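You operate a simulated robot arm through the tools that you are given. There is no shell and no other tool. Be economical: measure what you need, move in short steps, check, and stop when the job is done.

You run a simulated robot arm. Do the job below in one go: nothing can be reset, and whatever is moved stays where it is left.

## Task
Set up the strip press for its job and run the spruce rail.
Fine: pressure, dwell and shim by the press job display, only that shim at its stop; open the press air valve and leave it open for the next rail; guard stays shut, hands clear, then start button one and start button two; one stroke only; it ends flush; other knobs stay.

The check looks at the end state, three seconds after you hand in, the way a careful person would. Anything else that was tipped, shoved, dropped, spilled or broken makes it a failure.

## Robot
A 6-joint arm with a two-finger parallel gripper, fixed in place. Base frame: the origin is at the foot of the arm, x ahead of it, y to its left, z up. Units: mm, rad, N and s.
With the tool pointing down near the work surface it reaches from about 360 to 760 mm from the base axis. Its first joint turns from -1.152 to 1.152 rad. Payload 2.45 kg.
Tool frame: the origin (TCP) lies between the finger pads and is the grasp point; the fingertips stand 24 mm ahead of it; z points along the fingers, y is the line along which they close. Largest opening 68 mm; finger width 17, thickness 10; the body of the gripper, 40 by 70 mm, starts 41 mm behind the TCP.
Orientation is told as [roll, pitch, yaw] about the base's x, y, z axes, in that order, counted from this pose: with the fingers straight down and closing along the base's y, the tool's x points along the base's -x, its y along +y and its z along -z.

## Interface
- The arm moves only by the tool drive_tool. Its argument "plan" is a list of rows, each a list of 7 numbers: the shift along the tool's x, y, z in units of 100 mm (1.0 is 100 mm), then the turn, a rotation vector about the tool's x, y, z in units of 180 degrees (1.0 is 180 degrees), then the gripper command, from -1 (fully open) to 1 (shut), values between in proportion. In form: [[dx, dy, dz, wx, wy, wz, claw], ...]. A call has 1 to 10 rows; each row is the pose to reach, as a shift and turn from the pose commanded when the call began, along the tool's axes at that moment. A call with a number of a shift or a turn outside -1 to 1 is refused whole. A row lasts 0.2 s, in which the tool goes at most 50 mm and 0.15 rad; a call with a longer step from one row to the next is refused whole, and so is a gripper value outside its range. Where a pose cannot be reached the arm comes as near as it can. A force on the tool above 60 N (or 10 N above the force at the start of the call, whichever is more), or a blocked arm, ends the call early, and 0.2 s more pass. Each finger travels about 108 mm/s and halts on what it meets, pressing with about 24 N; the grip force reading is that of the motor and also rises with nothing between the fingers. The clock runs only during rows and for 0.2 s after the last one: add rows that repeat a pose to give the fingers time. It gives the time, the measured TCP pose, the force on the tool (base axes), the opening and the grip force at its end, in the units of the frame above (readings bear some noise).
- Cameras (640 x 400 px; columns grow to the right, rows downward): "scene" is fixed at [174.7, 436.3, 1465.5]; the picture's right is [-0.68, -0.73, 0.00], its down [-0.40, 0.37, -0.83] and it looks along [0.61, -0.57, -0.55] (base axes); focal length 312 px, centre (320, 200). "wrist" rides on the gripper at [84, 11, -75] in the tool frame; the picture's right is [-0.13, 0.99, 0.00], its down [-0.60, -0.08, -0.79] and it looks along [-0.79, -0.10, 0.61] (tool axes); focal length 251 px, centre (320, 200). There is no depth. A picture from a camera that has moved, and an enlarged one, comes with that camera's place and axes in the base frame and with its lens. The place of the scene camera against the robot may be out by one fixed shift of up to 25 mm in any direction.
- grab_frame(camera): a new picture of that camera. The clock stands still meanwhile.
- enlarge(camera, box): a new picture of the part [left, top, right, bottom] of that camera's present view, enlarged. The clock stands still meanwhile.
- job_done(): hands the job in; it is judged then, once.

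Go step by step. Nothing tells you positions but the pictures and the camera data: compare them with the known pose of the tool, close in by small moves and look again before you grip or let go. The budget is 120 turns and 76 pictures, counting those below and the enlarged ones. Unless the task says otherwise, let go and move clear before handing in, and close with one line.

The tools are called after "Request:" as a command line: name --pt "numbers of a row" for each row, then --argument value for the rest, lists and objects as JSON in quotes. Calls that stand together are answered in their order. drive_tool: Moves the arm, as the interface text tells. Its arguments: {"type":"object","properties":{"plan":{"type":"array"}},"required":["plan"]} The other tools are called the same way: grab_frame (camera) takes a picture; enlarge (camera, box) takes an enlarged picture of a part of a camera's view; job_done () hands the job in.

At the start:

```text
time_s: 0.0
position: [362.9, 241.3, 1238.0]
ee_rot: [0.0, 0.001, 0.0]
force: [-0.3, -0.1, 0.0]
finger_gap: 67.9
grasp_force: 0.0
```

scene: 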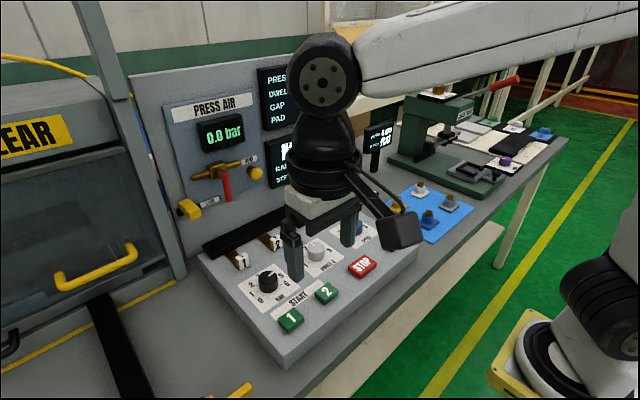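
wrist: 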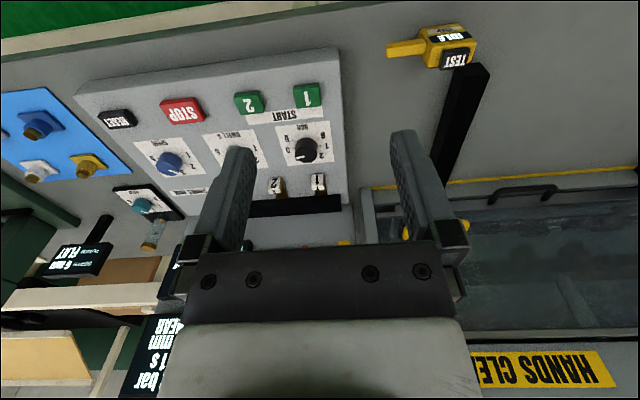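

I see a press console with knobs, shims on a blue mat and displays partly hidden behind the arm. I'll look closer at the displays first.

Request:
enlarge --camera "scene" --box '[160, 60, 320, 220]'

Request:
enlarge --camera "scene" --box '[360, 70, 580, 250]'

Request:
enlarge --camera "wrist" --box '[0, 60, 360, 300]'

```text
2.50 times, centred on (240, 140) of scene
camera zoom: at [174.7, 436.3, 1465.5], right [-0.68, -0.73, 0.0], down [-0.4, 0.37, -0.83], along [0.61, -0.57, -0.55], focal length 780 px, centre (520, 350)
```

zoom: 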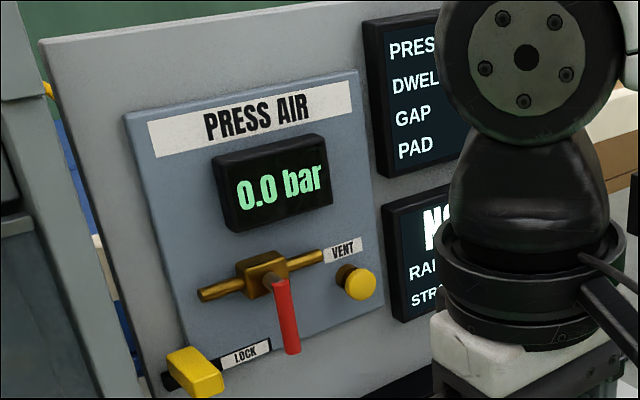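

```text
2.22 times, centred on (470, 160) of scene
camera zoom: at [174.7, 436.3, 1465.5], right [-0.68, -0.73, 0.0], down [-0.4, 0.37, -0.83], along [0.61, -0.57, -0.55], focal length 693 px, centre (-13, 289)
```

zoom: 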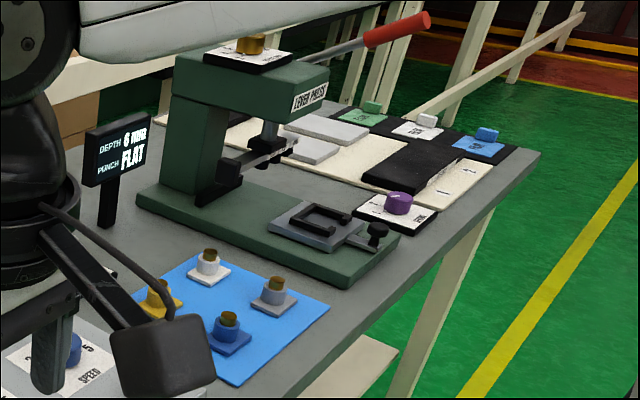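

```text
1.67 times, centred on (180, 180) of wrist
camera zoom: at [278.1, 252.8, 1310.4], right [0.13, 0.99, 0.0], down [0.6, -0.08, 0.79], along [0.79, -0.1, -0.61], focal length 419 px, centre (553, 233)
```

zoom: 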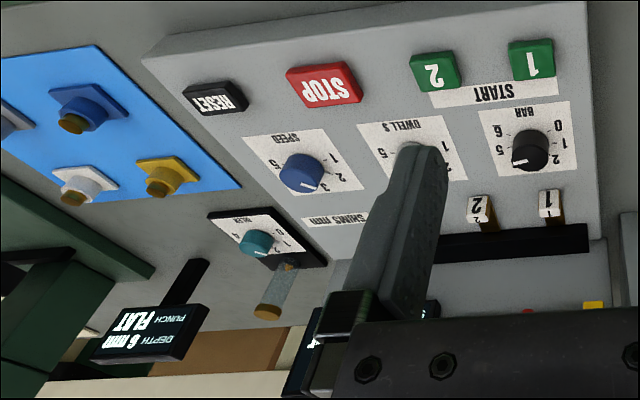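

The arm hides the job displays. I'll slide it sideways in -y to clear the fixed camera's view.

Request:
drive_tool --pt "0 -0.4 0 0 0 0 -1" --pt "0 -0.8 0 0 0 0 -1" --pt "0 -1.0 0 0 0 0 -1" --pt "0 -1.0 0 0 0 0 -1"

Request:
grab_frame --camera "scene"

Request:
grab_frame --camera "wrist"

```text
time_s: 1.0
position: [363.7, 141.2, 1239.3]
ee_rot: [0.0, 0.0, 0.0]
force: [0.2, -0.3, 0.9]
finger_gap: 68.0
grasp_force: 0.2
```

```text
70 pictures are left
```

scene: 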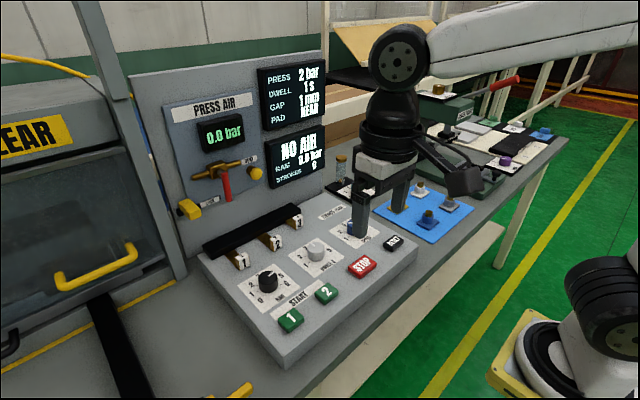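

```text
69 pictures are left
camera wrist: at [277.9, 152.0, 1312.0], right [0.13, 0.99, 0.0], down [0.6, -0.08, 0.79], along [0.79, -0.1, -0.61], focal length 251 px, centre (320, 200)
```

wrist: 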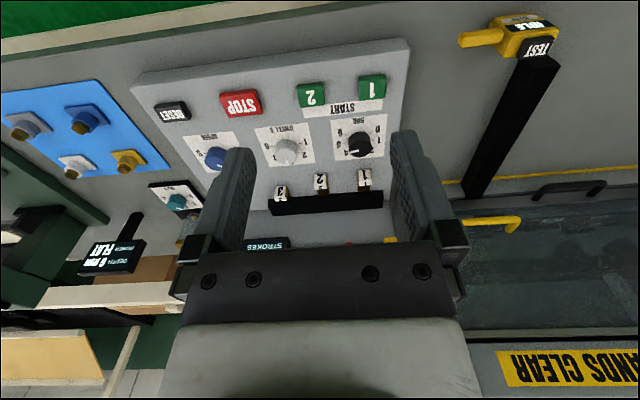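

Request:
enlarge --camera "scene" --box '[160, 50, 340, 210]'

Request:
enlarge --camera "scene" --box '[200, 190, 430, 345]'

Request:
enlarge --camera "wrist" --box '[120, 40, 420, 250]'

```text
2.50 times, centred on (250, 130) of scene
camera zoom: at [174.7, 436.3, 1465.5], right [-0.68, -0.73, 0.0], down [-0.4, 0.37, -0.83], along [0.61, -0.57, -0.55], focal length 780 px, centre (495, 375)
```

zoom: 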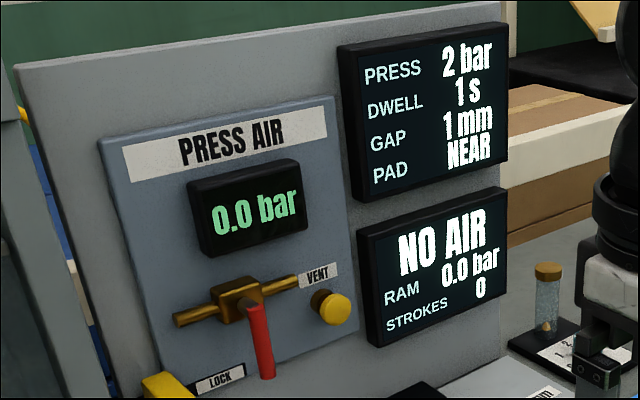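

```text
2.58 times, centred on (315, 268) of scene
camera zoom: at [174.7, 436.3, 1465.5], right [-0.68, -0.73, 0.0], down [-0.4, 0.37, -0.83], along [0.61, -0.57, -0.55], focal length 805 px, centre (333, 26)
```

zoom: 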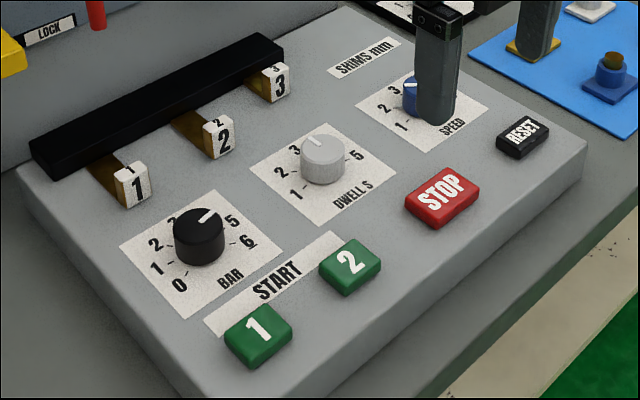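

```text
1.90 times, centred on (270, 145) of wrist
camera zoom: at [277.9, 152.0, 1312.0], right [0.13, 0.99, 0.0], down [0.6, -0.08, 0.79], along [0.79, -0.1, -0.61], focal length 479 px, centre (415, 305)
```

zoom: 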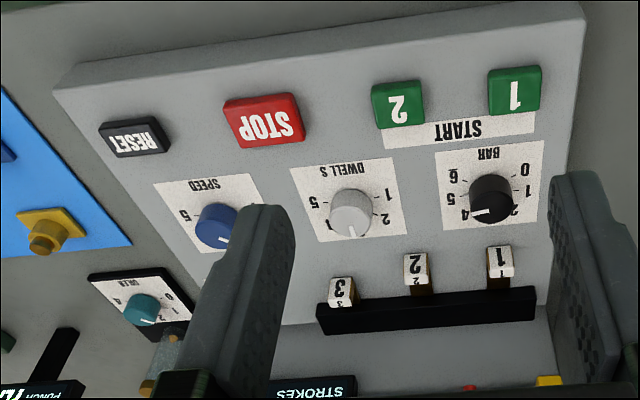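

The job display says 2 bar, 1 s, 1 mm gap, pad NEAR. I need a closer look at the shims, the left-side press and the "TEST/IDLE" part.

Request:
enlarge --camera "scene" --box '[195, 200, 315, 275]'

Request:
enlarge --camera "scene" --box '[0, 80, 260, 400]'

Request:
enlarge --camera "wrist" --box '[420, 0, 640, 240]'

```text
5.33 times, centred on (255, 238) of scene
camera zoom: at [174.7, 436.3, 1465.5], right [-0.68, -0.73, 0.0], down [-0.4, 0.37, -0.83], along [0.61, -0.57, -0.55], focal length 1663 px, centre (667, 0)
```

zoom: 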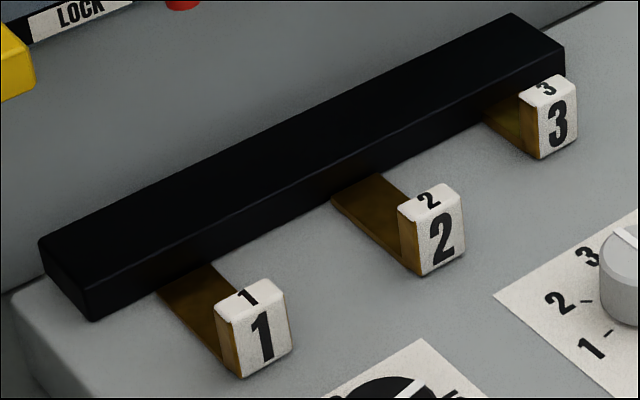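

```text
1.25 times, centred on (130, 240) of scene
camera zoom: at [174.7, 436.3, 1465.5], right [-0.68, -0.73, 0.0], down [-0.4, 0.37, -0.83], along [0.61, -0.57, -0.55], focal length 390 px, centre (558, 150)
```

zoom: 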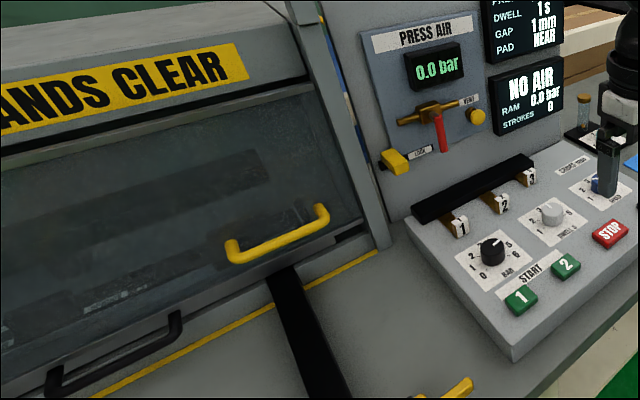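

```text
1.67 times, centred on (530, 120) of wrist
camera zoom: at [277.9, 152.0, 1312.0], right [0.13, 0.99, 0.0], down [0.6, -0.08, 0.79], along [0.79, -0.1, -0.61], focal length 419 px, centre (-30, 333)
```

zoom: 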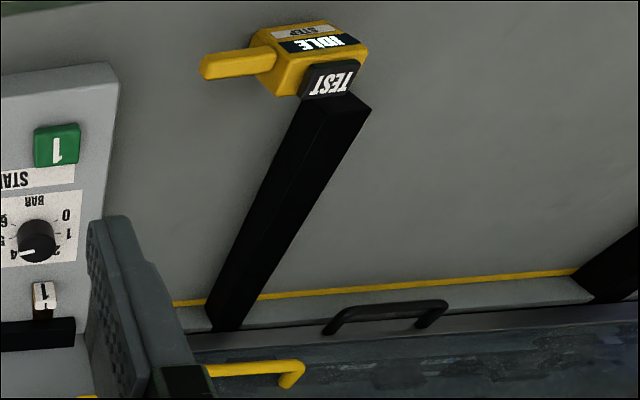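

I'll move back to y≈240 and yaw the tool left to look at the press itself.

Request:
drive_tool --pt "0 0.3 0 0 0 -0.04 -1" --pt "0 0.6 0 0 0 -0.08 -1" --pt "0 0.8 0 0 0 -0.12 -1" --pt "0 1.0 0 0 0 -0.16 -1" --pt "0 1.0 0 0 0 -0.2 -1" --pt "0 1.0 0 0 0 -0.2 -1"

Request:
grab_frame --camera "wrist"

```text
time_s: 2.4
position: [361.9, 241.0, 1236.7]
ee_rot: [0.0, 0.001, 0.629]
force: [-0.3, 0.6, 0.2]
finger_gap: 68.0
grasp_force: 0.1
```

```text
62 pictures are left
camera wrist: at [286.3, 201.8, 1310.4], right [-0.48, 0.88, 0.0], down [0.53, 0.29, 0.79], along [0.7, 0.38, -0.61], focal length 251 px, centre (320, 200)
```

wrist: 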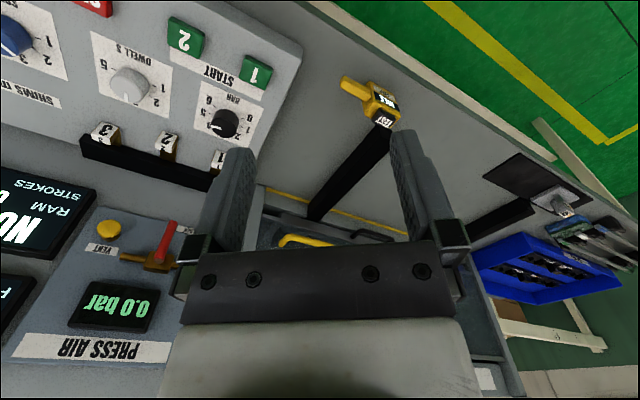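

Request:
drive_tool --pt "-0.2 -0.4 -0.2 0 0 0.04 -1" --pt "-0.4 -0.7 -0.4 0 0 0.08 -1" --pt "-0.5 -0.8 -0.6 0 0 0.12 -1" --pt "-0.6 -0.8 -0.8 0 0 0.12 -1" --pt "-0.6 -0.8 -0.8 0 0 0.12 -1"

Request:
grab_frame --camera "wrist"

```text
time_s: 3.6
position: [455.8, 210.6, 1313.0]
ee_rot: [0.0, 0.001, 0.251]
force: [-0.1, 0.3, 0.8]
finger_gap: 68.1
grasp_force: 0.1
```

```text
61 pictures are left
camera wrist: at [371.6, 201.3, 1387.4], right [-0.12, 0.99, 0.0], down [0.6, 0.07, 0.79], along [0.79, 0.1, -0.61], focal length 251 px, centre (320, 200)
```

wrist: 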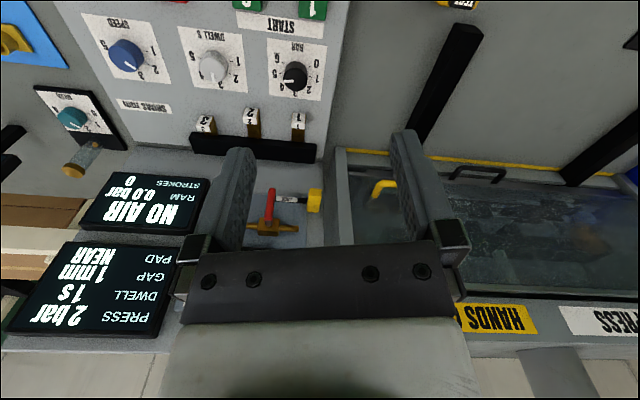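

Request:
enlarge --camera "wrist" --box '[320, 120, 640, 340]'

Request:
enlarge --camera "wrist" --box '[70, 0, 350, 170]'

```text
1.82 times, centred on (480, 230) of wrist
camera zoom: at [371.6, 201.3, 1387.4], right [-0.12, 0.99, 0.0], down [0.6, 0.07, 0.79], along [0.79, 0.1, -0.61], focal length 457 px, centre (29, 146)
```

zoom: 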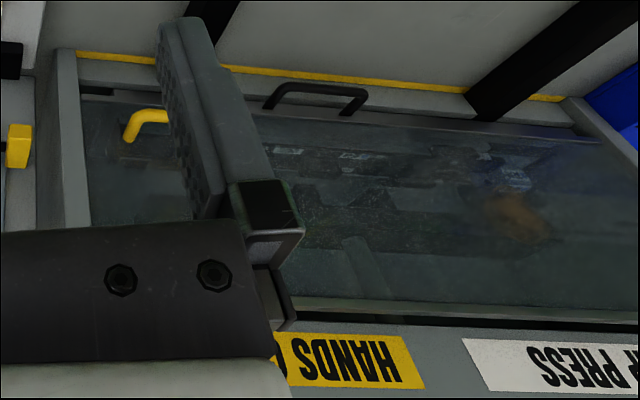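

```text
2.29 times, centred on (210, 85) of wrist
camera zoom: at [371.6, 201.3, 1387.4], right [-0.12, 0.99, 0.0], down [0.6, 0.07, 0.79], along [0.79, 0.1, -0.61], focal length 575 px, centre (571, 463)
```

zoom: 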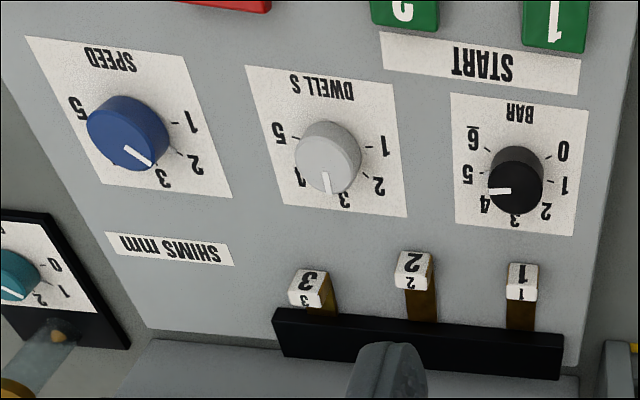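

Bar pointer sits around 4–4.5, dwell at 3, and all shims look pulled out. I'll go down partway toward the bar knob (roughly x 600, y 188) and look again.

Request:
drive_tool --pt "-0.3 -0.16 0.3 0 0 0.03 -1" --pt "-0.6 -0.32 0.6 0 0 0.06 -1" --pt "-0.9 -0.49 0.9 0 0 0.08 -1" --pt "-0.9 -0.49 0.9 0 0 0.08 -1" --pt "-0.9 -0.49 0.9 0 0 0.08 -1"

Request:
grab_frame --camera "wrist"

Request:
grab_frame --camera "scene"

```text
time_s: 4.8
position: [557.0, 185.5, 1226.2]
ee_rot: [0.002, -0.002, 0.0]
force: [0.0, -0.1, 0.0]
finger_gap: 67.7
grasp_force: 0.1
```

```text
58 pictures are left
camera wrist: at [471.7, 196.6, 1299.6], right [0.13, 0.99, 0.0], down [0.6, -0.08, 0.79], along [0.79, -0.1, -0.61], focal length 251 px, centre (320, 200)
```

wrist: 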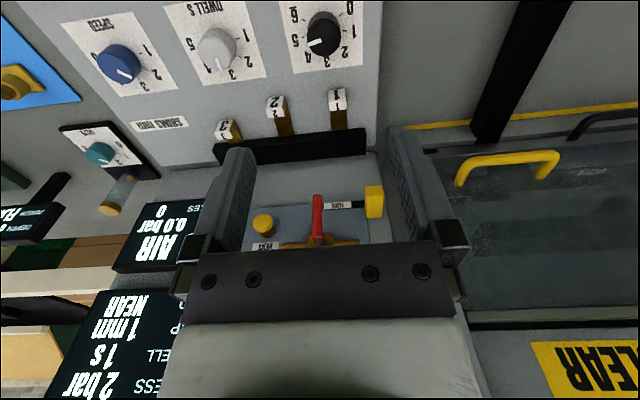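

```text
57 pictures are left
```

scene: 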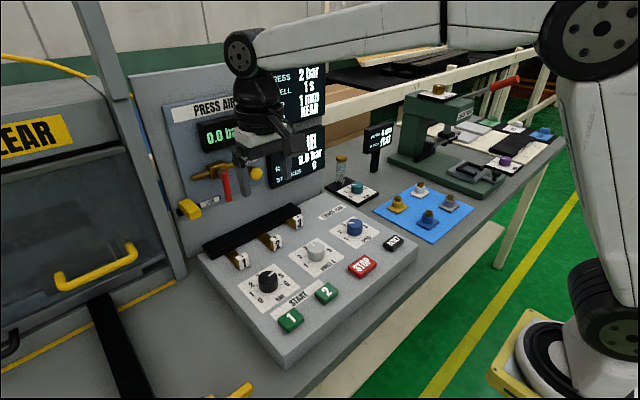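

Triangulation puts the bar knob top near (601, 185, 930). I'll move above it and check again.

Request:
drive_tool --pt "-0.2 0 0.35 0 0 0 -1" --pt "-0.44 0 0.7 0 0 0 -0.6" --pt "-0.44 0 1.0 0 0 0 -0.5" --pt "-0.44 0 1.0 0 0 0 -0.5" --pt "-0.44 0 1.0 0 0 0 -0.5"

Request:
grab_frame --camera "wrist"

```text
time_s: 6.0
position: [600.4, 189.2, 1128.2]
ee_rot: [-0.002, -0.001, -0.002]
force: [0.2, 0.1, 0.9]
finger_gap: 51.1
grasp_force: 0.0
```

```text
56 pictures are left
camera wrist: at [516.0, 200.6, 1200.9], right [0.13, 0.99, 0.0], down [0.6, -0.08, 0.79], along [0.79, -0.1, -0.61], focal length 251 px, centre (320, 200)
```

wrist: 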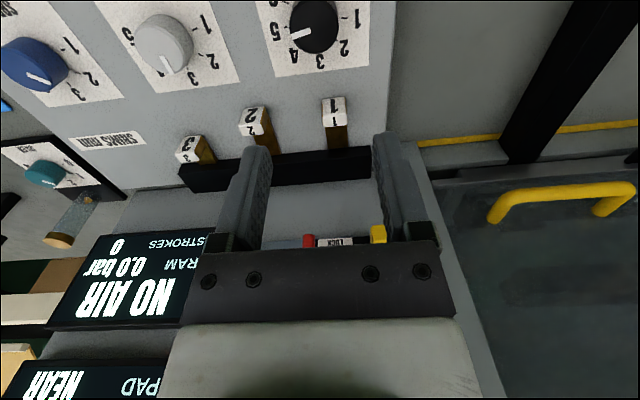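

The knob is on axis at about (604, 186, 929). I'll yaw to about -0.9 rad and come down to just above it.

Request:
drive_tool --pt "-0.04 -0.03 0.2 0 0 0.047 -0.45" --pt "-0.04 -0.03 0.4 0 0 0.094 -0.45" --pt "-0.04 -0.03 0.6 0 0 0.141 -0.45" --pt "-0.04 -0.03 0.8 0 0 0.188 -0.45" --pt "-0.04 -0.03 1.0 0 0 0.235 -0.45" --pt "-0.04 -0.03 1.0 0 0 0.282 -0.45" --pt "-0.04 -0.03 1.0 0 0 0.282 -0.45"

Request:
grab_frame --camera "wrist"

```text
time_s: 7.6
position: [605.3, 183.6, 1027.0]
ee_rot: [0.001, 0.001, -0.887]
force: [-0.3, 0.1, 0.0]
finger_gap: 49.2
grasp_force: 0.2
```

```text
55 pictures are left
camera wrist: at [561.1, 256.1, 1101.4], right [0.85, 0.53, 0.0], down [0.32, -0.52, 0.79], along [0.42, -0.67, -0.61], focal length 251 px, centre (320, 200)
```

wrist: 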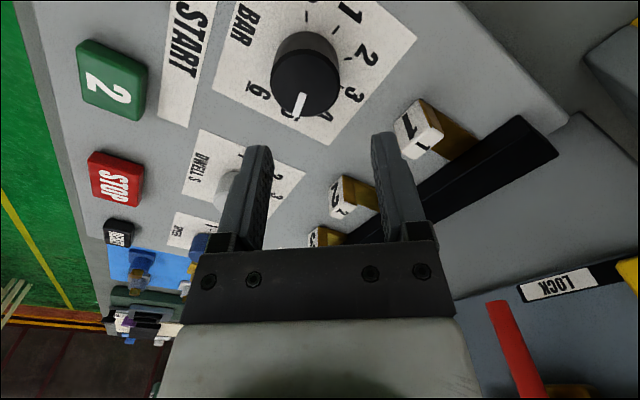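

Request:
enlarge --camera "wrist" --box '[220, 0, 420, 160]'

```text
2.50 times, centred on (320, 80) of wrist
camera zoom: at [561.1, 256.1, 1101.4], right [0.85, 0.53, 0.0], down [0.32, -0.52, 0.79], along [0.42, -0.67, -0.61], focal length 629 px, centre (320, 500)
```

zoom: 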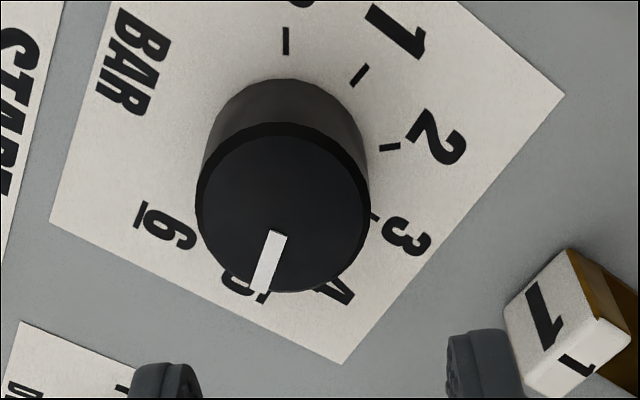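

The knob seems about 40 mm wide and slightly off axis, so I'll re-centre and check again before going down.

Request:
drive_tool --pt "0.06 -0.095 0 0 0 0 -0.9" --pt "0.06 -0.095 0 0 0 0 -0.9" --pt "0.06 -0.095 0.15 0 0 0 -0.9" --pt "0.06 -0.095 0.15 0 0 0 -0.9"

Request:
enlarge --camera "wrist" --box '[220, 0, 420, 160]'

Request:
enlarge --camera "scene" --box '[180, 180, 380, 340]'

```text
time_s: 8.6
position: [594.3, 182.2, 1011.7]
ee_rot: [-0.001, 0.001, -0.886]
force: [0.0, 0.1, 0.3]
finger_gap: 64.6
grasp_force: 0.0
```

```text
2.50 times, centred on (320, 80) of wrist
camera zoom: at [548.5, 255.3, 1085.2], right [0.85, 0.53, 0.0], down [0.32, -0.52, 0.79], along [0.42, -0.67, -0.61], focal length 629 px, centre (320, 500)
```

zoom: 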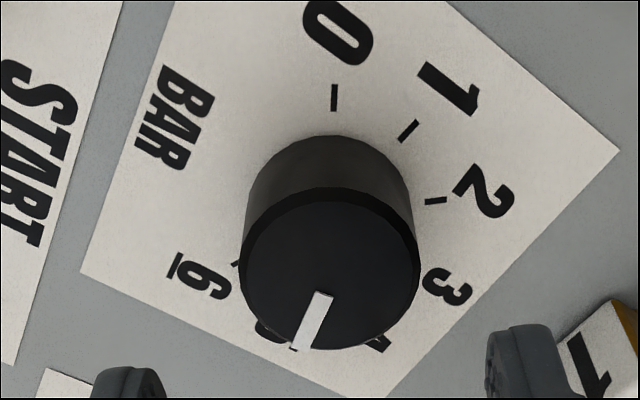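

```text
2.50 times, centred on (280, 260) of scene
camera zoom: at [174.7, 436.3, 1465.5], right [-0.68, -0.73, 0.0], down [-0.4, 0.37, -0.83], along [0.61, -0.57, -0.55], focal length 780 px, centre (420, 50)
```

zoom: 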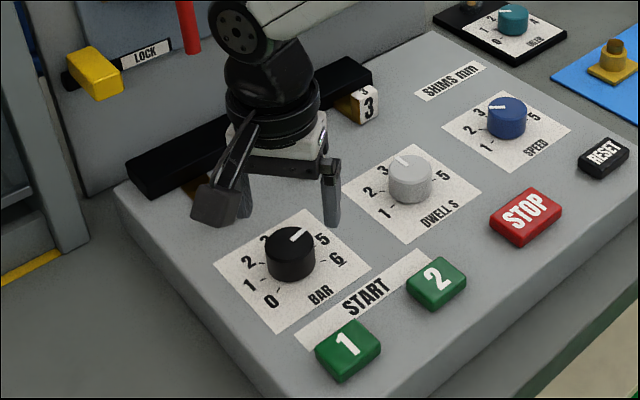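

Request:
drive_tool --pt "0 0.02 0.1 0 0 0 -0.95" --pt "0 0.02 0.2 0 0 0 -0.95" --pt "0 0.02 0.25 0 0 0 -0.95" --pt "0 0.02 0.25 0 0 0 -0.95"

Request:
enlarge --camera "wrist" --box '[200, 20, 440, 200]'

```text
time_s: 9.6
position: [595.4, 184.6, 987.7]
ee_rot: [-0.001, 0.0, -0.888]
force: [0.4, -0.2, 0.1]
finger_gap: 66.4
grasp_force: 0.1
```

```text
2.22 times, centred on (320, 110) of wrist
camera zoom: at [549.4, 256.7, 1060.9], right [0.85, 0.53, 0.0], down [0.32, -0.52, 0.79], along [0.42, -0.67, -0.61], focal length 559 px, centre (320, 400)
```

zoom: 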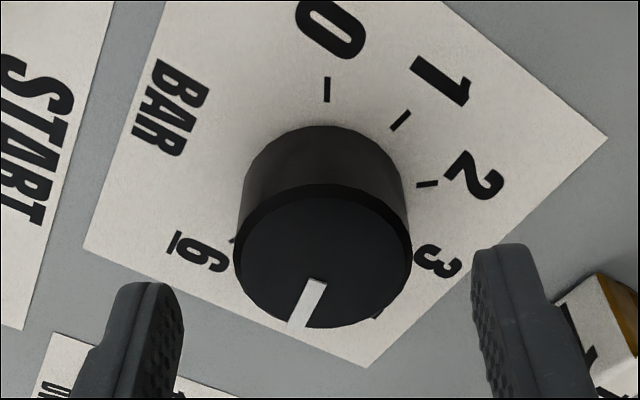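

Centred now, knob about 42 mm wide with its top near z 955. I'll lower the fingertips past the knob top and close on it.

Request:
drive_tool --pt "0 0 0.1 0 0 0 -1" --pt "0 0 0.2 0 0 0 -1" --pt "0 0 0.2 0 0 0 -0.5" --pt "0 0 0.2 0 0 0 -0.2" --pt "0 0 0.2 0 0 0 0"

Request:
grab_frame --camera "wrist"

```text
time_s: 10.8
position: [595.8, 183.2, 967.2]
ee_rot: [0.003, 0.001, -0.886]
force: [5.0, 3.8, -5.2]
finger_gap: 41.3
grasp_force: 45.2
```

```text
50 pictures are left
camera wrist: at [550.6, 256.1, 1040.8], right [0.85, 0.53, 0.0], down [0.32, -0.52, 0.79], along [0.42, -0.67, -0.61], focal length 251 px, centre (320, 200)
```

wrist: 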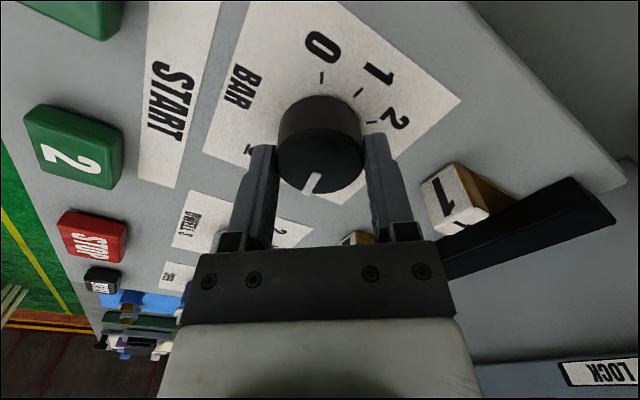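

Gripped at 41 mm, but the tool sits a few mm off the knob centre along tool x. I'll loosen, shift 4 mm and regrip before turning.

Request:
drive_tool --pt "0 0 0.2 0 0 0 -0.6" --pt "0.04 0.01 0.2 0 0 0 -0.6" --pt "0.04 0.01 0.2 0 0 0 -0.2" --pt "0.04 0.01 0.2 0 0 0 0.1" --pt "0.04 0.01 0.2 0 0 0 0.1"

Request:
enlarge --camera "wrist" --box '[200, 20, 440, 200]'

```text
time_s: 11.5
position: [597.0, 185.3, 954.2]
ee_rot: [0.003, -0.007, -0.885]
force: [-4.5, -5.1, 9.6]
finger_gap: 46.0
grasp_force: 3.1
stopped in row 3: the force on the tool passed its limit (the readings are from after the stop); the commanded pose is now the measured one
```

```text
2.22 times, centred on (320, 110) of wrist
camera zoom: at [551.7, 258.1, 1027.2], right [0.85, 0.53, 0.0], down [0.32, -0.52, 0.8], along [0.42, -0.68, -0.6], focal length 559 px, centre (320, 400)
```

zoom: 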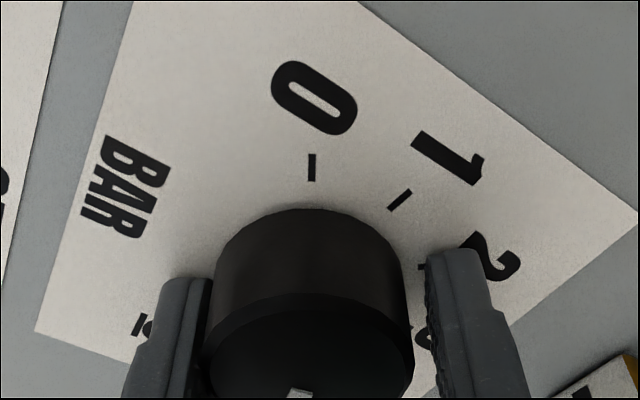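

I mistakenly repeated the downward shift, and the fingertips touched the panel lightly at about z 930. I'll raise 9 mm, centre and close.

Request:
drive_tool --pt "0 0 -0.09 0 0 0 -0.6" --pt "0.04 0 -0.09 0 0 0 -0.6" --pt "0.04 0 -0.09 0 0 0 -0.2" --pt "0.04 0 -0.09 0 0 0 0.0" --pt "0.04 0 -0.09 0 0 0 0.0"

Request:
enlarge --camera "wrist" --box '[200, 20, 440, 200]'

```text
time_s: 12.7
position: [593.8, 187.6, 962.6]
ee_rot: [0.001, -0.007, -0.887]
force: [-11.0, -9.4, 1.9]
finger_gap: 45.2
grasp_force: 6.7
```

```text
2.22 times, centred on (320, 110) of wrist
camera zoom: at [549.0, 261.0, 1035.0], right [0.85, 0.53, 0.0], down [0.32, -0.52, 0.8], along [0.42, -0.68, -0.61], focal length 559 px, centre (320, 400)
```

zoom: 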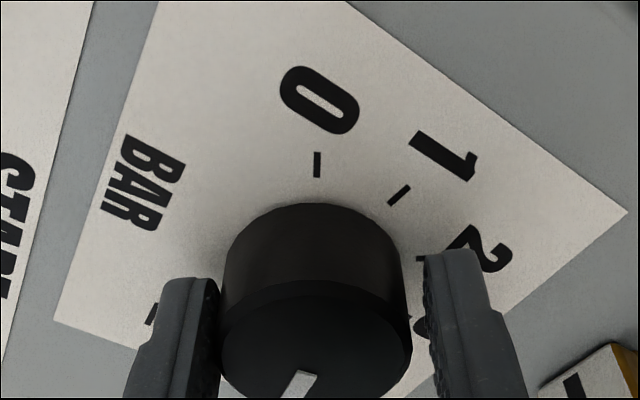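

The left finger leans on the knob, so I shift about 2 mm that way and close fully.

Request:
drive_tool --pt "0 -0.02 0 0 0 0 -0.3" --pt "0 -0.02 0 0 0 0 0" --pt "0 -0.02 0 0 0 0 0.3" --pt "0 -0.02 0 0 0 0 0.3"

```text
time_s: 13.7
position: [592.1, 187.4, 961.7]
ee_rot: [0.003, -0.006, -0.885]
force: [-14.2, -10.3, 6.4]
finger_gap: 41.5
grasp_force: 44.5
```

Request:
drive_tool --pt "0 -0.02 0 0 0 0 0.3" --pt "0 -0.02 0 0 0 0 0.3"

```text
time_s: 14.3
position: [593.0, 187.0, 960.8]
ee_rot: [0.01, -0.007, -0.885]
force: [1.7, 2.0, -3.9]
finger_gap: 41.5
grasp_force: 45.2
```

Forces are balanced now. I'll turn the knob counter-clockwise, about 80° first.

Request:
drive_tool --pt "0 0 0 0 0 -0.045 0.3" --pt "0 0 0 0 0 -0.09 0.3" --pt "0 0 0 0 0 -0.135 0.3" --pt "0 0 0 0 0 -0.18 0.3" --pt "0 0 0 0 0 -0.225 0.3" --pt "0 0 0 0 0 -0.27 0.3" --pt "0 0 0 0 0 -0.315 0.3" --pt "0 0 0 0 0 -0.36 0.3" --pt "0 0 0 0 0 -0.405 0.3" --pt "0 0 0 0 0 -0.45 0.3"

Request:
grab_frame --camera "wrist"

```text
time_s: 16.5
position: [593.2, 184.5, 962.0]
ee_rot: [-0.005, -0.004, 0.528]
force: [-1.9, -30.5, -9.3]
finger_gap: 41.1
grasp_force: 45.5
```

```text
47 pictures are left
camera wrist: at [513.6, 151.3, 1035.2], right [-0.39, 0.92, -0.01], down [0.56, 0.24, 0.8], along [0.73, 0.31, -0.61], focal length 251 px, centre (320, 200)
```

wrist: 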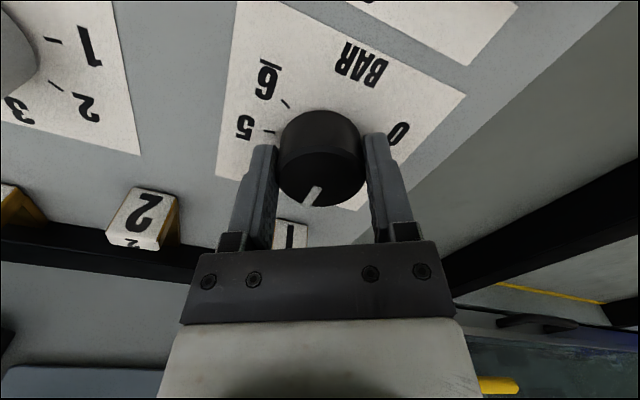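

The knob turned with the grip. I'll relieve the sideways force and turn the remaining ~34°.

Request:
drive_tool --pt "0.012 -0.022 0 0 0 0 0.3" --pt "0.012 -0.022 0 0 0 -0.045 0.3" --pt "0.012 -0.022 0 0 0 -0.09 0.3" --pt "0.012 -0.022 0 0 0 -0.135 0.3" --pt "0.012 -0.022 0 0 0 -0.18 0.3" --pt "0.012 -0.022 0 0 0 -0.19 0.3" --pt "0.012 -0.022 0 0 0 -0.19 0.3"

Request:
enlarge --camera "scene" --box '[210, 200, 370, 320]'

Request:
enlarge --camera "wrist" --box '[220, 60, 420, 220]'

```text
time_s: 18.1
position: [594.0, 182.3, 962.8]
ee_rot: [-0.012, -0.005, 1.125]
force: [13.8, -22.6, -8.7]
finger_gap: 41.2
grasp_force: 45.1
```

```text
3.33 times, centred on (290, 260) of scene
camera zoom: at [175.3, 435.6, 1465.6], right [-0.68, -0.73, 0.0], down [-0.4, 0.37, -0.83], along [0.61, -0.57, -0.55], focal length 1040 px, centre (420, 0)
```

zoom: 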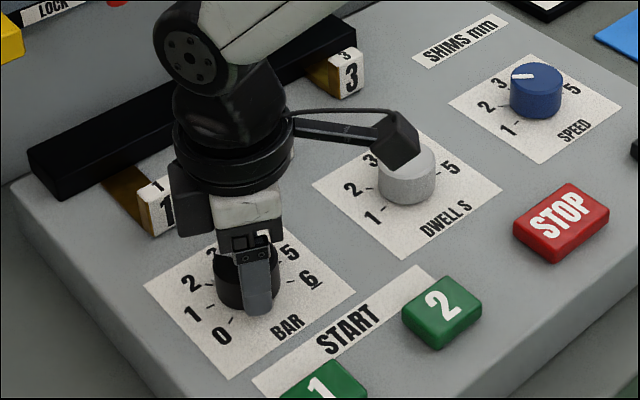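

```text
2.50 times, centred on (320, 140) of wrist
camera zoom: at [546.3, 111.9, 1035.2], right [-0.84, 0.54, -0.01], down [0.32, 0.51, 0.8], along [0.44, 0.66, -0.6], focal length 629 px, centre (320, 350)
```

zoom: 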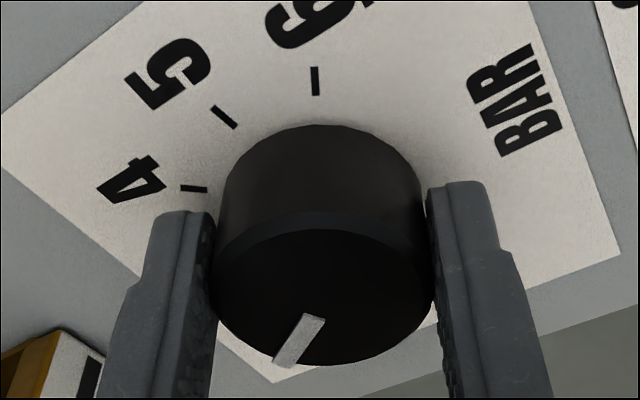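

Release, rise and check the pointer.

Request:
drive_tool --pt "0 0 0 0 0 0 -0.3" --pt "0 0 0 0 0 0 -0.9" --pt "0 0 -0.3 0 0 0 -0.9" --pt "0 0 -0.7 0 0 0.047 -0.9" --pt "0 0 -0.7 0 0 0.094 -0.9" --pt "0 0 -0.7 0 0 0.141 -0.9" --pt "0 0 -0.7 0 0 0.188 -0.9" --pt "0 0 -0.7 0 0 0.235 -0.9" --pt "0 0 -0.7 0 0 0.28 -0.9" --pt "0 0 -0.7 0 0 0.28 -0.9"

Request:
enlarge --camera "wrist" --box '[140, 0, 440, 180]'

Request:
enlarge --camera "scene" --box '[210, 200, 370, 320]'

```text
time_s: 20.3
position: [592.6, 185.0, 1033.6]
ee_rot: [-0.003, -0.007, 0.243]
force: [-0.5, 0.9, 0.3]
finger_gap: 64.6
grasp_force: 0.0
```

```text
2.13 times, centred on (290, 90) of wrist
camera zoom: at [507.4, 175.6, 1105.7], right [-0.11, 0.99, 0.0], down [0.6, 0.07, 0.8], along [0.79, 0.09, -0.6], focal length 536 px, centre (384, 435)
```

zoom: 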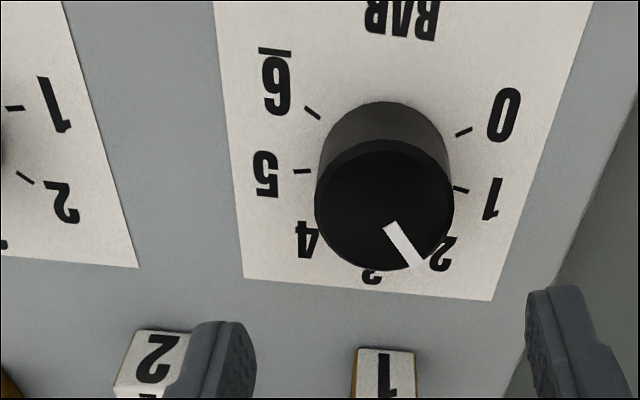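

```text
3.33 times, centred on (290, 260) of scene
camera zoom: at [174.7, 436.3, 1465.5], right [-0.68, -0.73, 0.0], down [-0.4, 0.37, -0.83], along [0.61, -0.57, -0.55], focal length 1040 px, centre (420, 0)
```

zoom: 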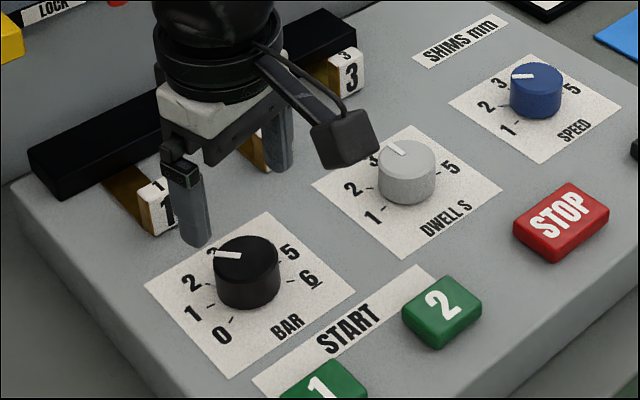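

The bar pointer measures 40.4° against the 40° mark for 2, so pressure is set. Next is the dwell knob near (591, 51).

Request:
drive_tool --pt "0.06 -0.24 0 0 0 0.045 -0.9" --pt "0.12 -0.49 0 0 0 0.09 -0.9" --pt "0.18 -0.73 0 0 0 0.135 -0.9" --pt "0.24 -0.97 0 0 0 0.18 -0.9" --pt "0.24 -0.97 0 0 0 0.225 -0.9" --pt "0.24 -0.97 0 0 0 0.27 -0.9" --pt "0.24 -0.97 0 0 0 0.3 -0.9"

Request:
drive_tool --pt "-0.21 -0.25 0 0 0 0 -0.9" --pt "-0.21 -0.25 0.1 0 0 0 -0.9" --pt "-0.21 -0.25 0.1 0 0 0 -0.9"

Request:
grab_frame --camera "wrist"

```text
time_s: 21.9
position: [592.5, 83.5, 1032.3]
ee_rot: [0.004, -0.007, -0.7]
force: [-0.6, -0.7, -0.4]
finger_gap: 64.8
grasp_force: 0.1
```

```text
time_s: 22.7
position: [593.0, 51.4, 1021.8]
ee_rot: [0.007, -0.006, -0.695]
force: [0.6, 0.6, -0.7]
finger_gap: 64.6
grasp_force: 0.1
```

```text
42 pictures are left
camera wrist: at [533.6, 113.6, 1095.4], right [0.74, 0.68, 0.01], down [0.41, -0.45, 0.8], along [0.54, -0.58, -0.6], focal length 251 px, centre (320, 200)
```

wrist: 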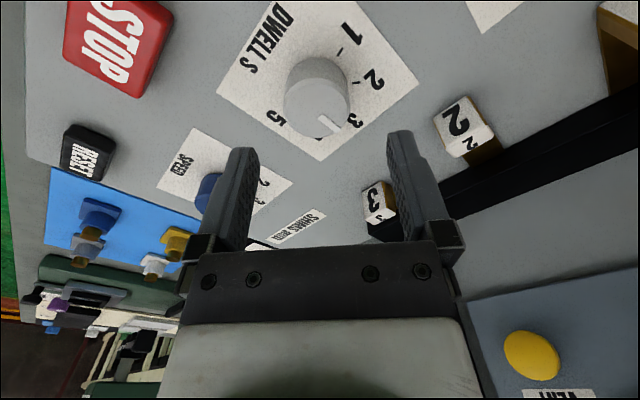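

Request:
drive_tool --pt "-0.04 -0.02 0.15 0 0 0 -0.95" --pt "-0.04 -0.02 0.34 0 0 0 -0.95" --pt "-0.04 -0.02 0.34 0 0 0 -0.95"

Request:
enlarge --camera "wrist" --box '[200, 20, 440, 200]'

```text
time_s: 23.5
position: [593.4, 47.5, 987.1]
ee_rot: [0.003, -0.007, -0.697]
force: [0.5, -0.4, 0.9]
finger_gap: 66.4
grasp_force: 0.1
```

```text
2.22 times, centred on (320, 110) of wrist
camera zoom: at [535.2, 109.7, 1060.1], right [0.74, 0.68, 0.01], down [0.41, -0.45, 0.8], along [0.54, -0.58, -0.6], focal length 559 px, centre (320, 400)
```

zoom: 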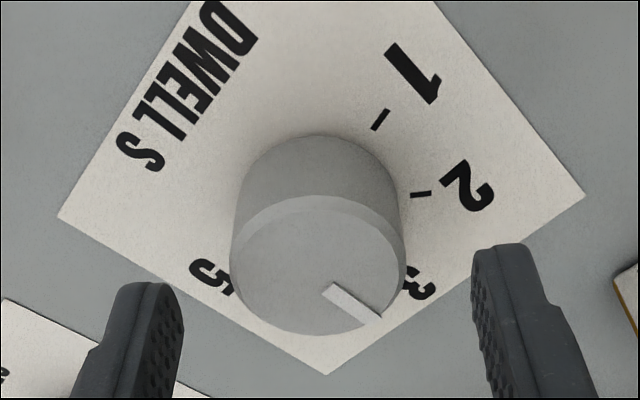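

Dwell pointer is at 3; the marks are 50° apart, so 1 needs a 100° counter-clockwise turn. I'll grip it now.

Request:
drive_tool --pt "0 -0.005 0.12 0 0 0 -0.95" --pt "0 -0.005 0.24 0 0 0 -0.95" --pt "0 -0.005 0.24 0 0 0 -0.4" --pt "0 -0.005 0.24 0 0 0 0" --pt "0 -0.005 0.24 0 0 0 0.3" --pt "0 -0.005 0.24 0 0 0 0.3"

```text
time_s: 24.9
position: [593.4, 47.3, 964.3]
ee_rot: [0.003, -0.007, -0.698]
force: [3.2, 1.4, -2.5]
finger_gap: 41.4
grasp_force: 44.7
```

Request:
drive_tool --pt "0 0 0 0 0 -0.045 0.3" --pt "0 0 0 0 0 -0.09 0.3" --pt "0 0 0 0 0 -0.135 0.3" --pt "0 0 0 0 0 -0.18 0.3" --pt "0 0 0 0 0 -0.225 0.3" --pt "0 0 0 0 0 -0.27 0.3" --pt "0 0 0 0 0 -0.315 0.3" --pt "0 0 0 0 0 -0.36 0.3" --pt "0 0 0 0 0 -0.405 0.3" --pt "0 0 0 0 0 -0.45 0.3"

Request:
drive_tool --pt "0 0 0 0 0 -0.045 0.3" --pt "0 0 0 0 0 -0.09 0.3" --pt "0 0 0 0 0 -0.1056 0.3" --pt "0 0 0 0 0 -0.1056 0.3"

```text
time_s: 27.1
position: [592.7, 43.0, 963.5]
ee_rot: [-0.007, -0.005, 0.716]
force: [-2.4, -34.3, -1.4]
finger_gap: 41.8
grasp_force: 44.7
```

```text
time_s: 28.1
position: [593.4, 43.9, 964.0]
ee_rot: [-0.009, 0.001, 1.047]
force: [8.3, -37.7, -19.4]
finger_gap: 41.8
grasp_force: 45.2
```

Release, rise, turn the wrist back partway and check the pointer.

Request:
drive_tool --pt "0 0 0 0 0 0 -0.3" --pt "0 0 0 0 0 0 -0.9" --pt "0 0 -0.3 0 0 0 -0.9" --pt "0 0 -0.7 0 0 0.047 -0.9" --pt "0 0 -0.7 0 0 0.094 -0.9" --pt "0 0 -0.7 0 0 0.141 -0.9" --pt "0 0 -0.7 0 0 0.188 -0.9" --pt "0 0 -0.7 0 0 0.235 -0.9" --pt "0 0 -0.7 0 0 0.28 -0.9" --pt "0 0 -0.7 0 0 0.28 -0.9"

Request:
enlarge --camera "wrist" --box '[170, 0, 470, 180]'

```text
time_s: 30.3
position: [592.7, 47.9, 1033.9]
ee_rot: [-0.002, -0.008, 0.167]
force: [0.2, 0.1, 0.7]
finger_gap: 64.5
grasp_force: 0.1
```

```text
2.13 times, centred on (320, 90) of wrist
camera zoom: at [507.3, 44.7, 1107.3], right [-0.04, 1.0, 0.0], down [0.6, 0.02, 0.8], along [0.8, 0.03, -0.6], focal length 536 px, centre (320, 435)
```

zoom: 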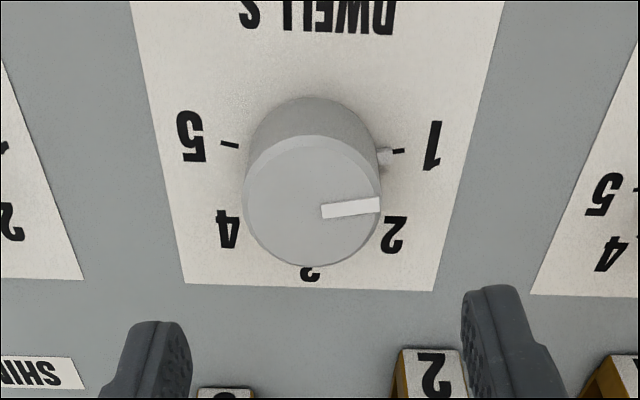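

Dwell reads 1 (100.5° vs 100°). Next the shims: shim 3 looks pushed in while 1 and 2 are pulled out. I'll move over and look closely.

Request:
drive_tool --pt "-0.08 0.3 -0.1 0 0 0.03 -0.9" --pt "-0.17 0.6 -0.2 0 0 0.053 -0.9" --pt "-0.17 0.6 -0.26 0 0 0.053 -0.9" --pt "-0.17 0.6 -0.26 0 0 0.053 -0.9"

Request:
grab_frame --camera "wrist"

```text
time_s: 31.3
position: [599.1, 110.1, 1060.4]
ee_rot: [-0.001, -0.01, 0.002]
force: [0.2, 1.0, 0.6]
finger_gap: 64.4
grasp_force: 0.1
```

```text
39 pictures are left
camera wrist: at [513.9, 121.5, 1132.8], right [0.13, 0.99, 0.0], down [0.6, -0.08, 0.8], along [0.79, -0.1, -0.6], focal length 251 px, centre (320, 200)
```

wrist: 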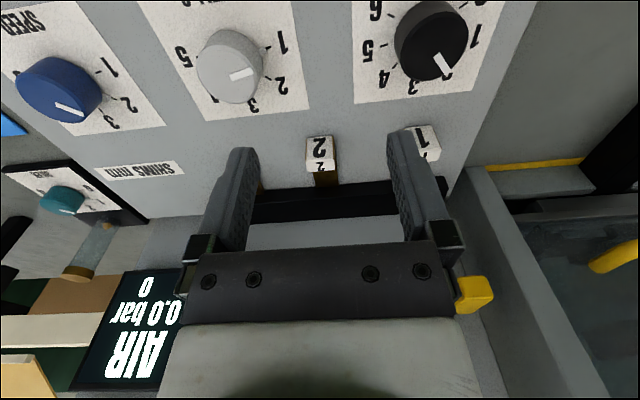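

Tag 2 front sits near x 676, y 102, about 30 mm tall. I'll move over to shim 3 (y≈17), tilting the tool 20° forward, and look.

Request:
drive_tool --pt "0.05 -0.3 0 0 -0.04 0 -0.9" --pt "0.1 -0.6 0 0 -0.08 0 -0.9" --pt "0.1 -0.9 0 0 -0.111 0 -0.9" --pt "0.1 -0.93 0 0 -0.111 0 -0.9" --pt "0.1 -0.93 0 0 -0.111 0 -0.9"

Request:
grab_frame --camera "wrist"

Request:
grab_frame --camera "scene"

```text
time_s: 32.5
position: [589.8, 15.6, 1061.2]
ee_rot: [-0.002, -0.358, 0.003]
force: [0.2, 0.1, 0.6]
finger_gap: 64.7
grasp_force: 0.1
```

```text
38 pictures are left
camera wrist: at [485.0, 27.2, 1100.6], right [0.12, 0.99, 0.04], down [0.29, -0.08, 0.95], along [0.95, -0.1, -0.3], focal length 251 px, centre (320, 200)
```

wrist: 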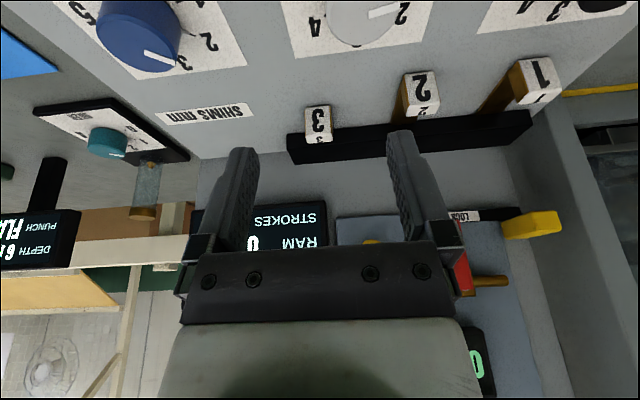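

```text
37 pictures are left
```

scene: 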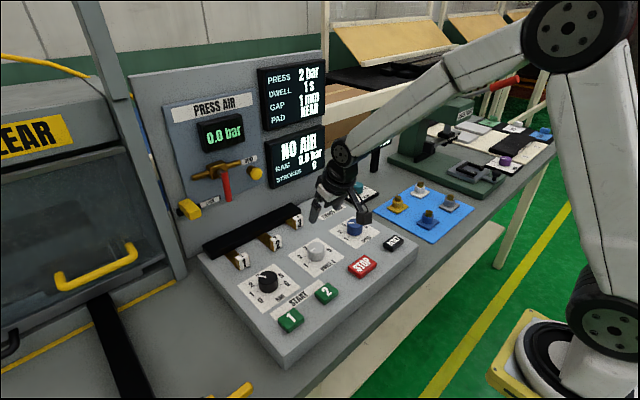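

Request:
enlarge --camera "wrist" --box '[280, 40, 580, 220]'

```text
2.13 times, centred on (430, 130) of wrist
camera zoom: at [485.0, 27.2, 1100.6], right [0.12, 0.99, 0.04], down [0.29, -0.08, 0.95], along [0.95, -0.1, -0.3], focal length 536 px, centre (85, 349)
```

zoom: 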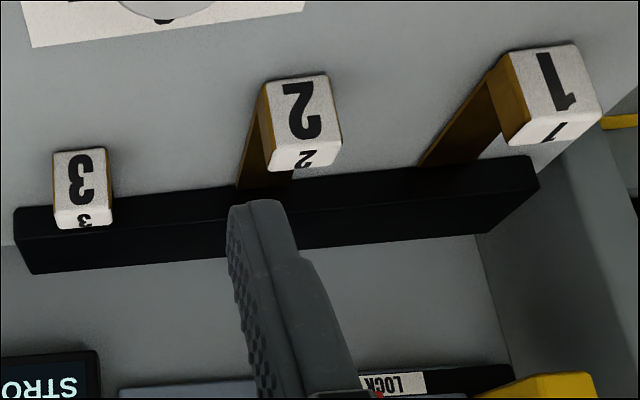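

Shims 1 and 2 stand about 60 mm out of the block and shim 3 about 30 mm. I'll bring closed fingers in front of tag 1 (y≈189).

Request:
drive_tool --pt "0 0.3 0 0 0 0 0.3" --pt "-0.02 0.6 0.2 0 0 0 1" --pt "-0.047 0.9 0.445 0 0 0 1" --pt "-0.047 0.95 0.445 0 0 0 1"

Request:
drive_tool --pt "0 0.4 0 0 0 0 1" --pt "0 0.78 0 0 0 0 1" --pt "0 0.78 0.3 0 0 0 1" --pt "0.016 0.78 0.55 0 0 0 1" --pt "0.016 0.78 0.55 0 0 0 1"

Request:
grab_frame --camera "wrist"

Request:
enlarge --camera "scene" --box '[190, 190, 350, 310]'

```text
time_s: 33.5
position: [609.4, 114.3, 1019.8]
ee_rot: [-0.004, -0.356, 0.003]
force: [0.4, -0.1, 0.5]
finger_gap: 0.0
grasp_force: 23.2
```

```text
time_s: 34.7
position: [628.8, 188.0, 970.4]
ee_rot: [-0.004, -0.357, 0.001]
force: [0.7, -0.1, -1.7]
finger_gap: 0.0
grasp_force: 24.0
```

```text
35 pictures are left
camera wrist: at [522.8, 199.2, 1009.9], right [0.12, 0.99, 0.04], down [0.29, -0.08, 0.95], along [0.95, -0.1, -0.3], focal length 251 px, centre (320, 200)
```

wrist: 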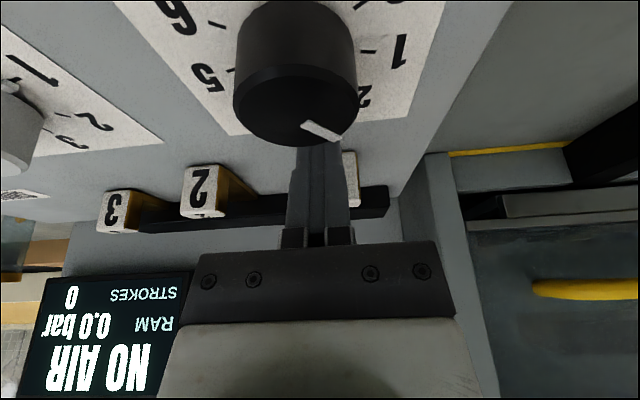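

```text
3.33 times, centred on (270, 250) of scene
camera zoom: at [174.7, 436.3, 1465.5], right [-0.68, -0.73, 0.0], down [-0.4, 0.37, -0.83], along [0.61, -0.57, -0.55], focal length 1040 px, centre (487, 33)
```

zoom: 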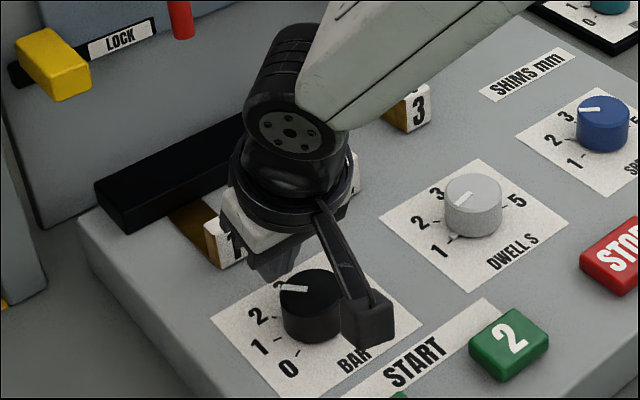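

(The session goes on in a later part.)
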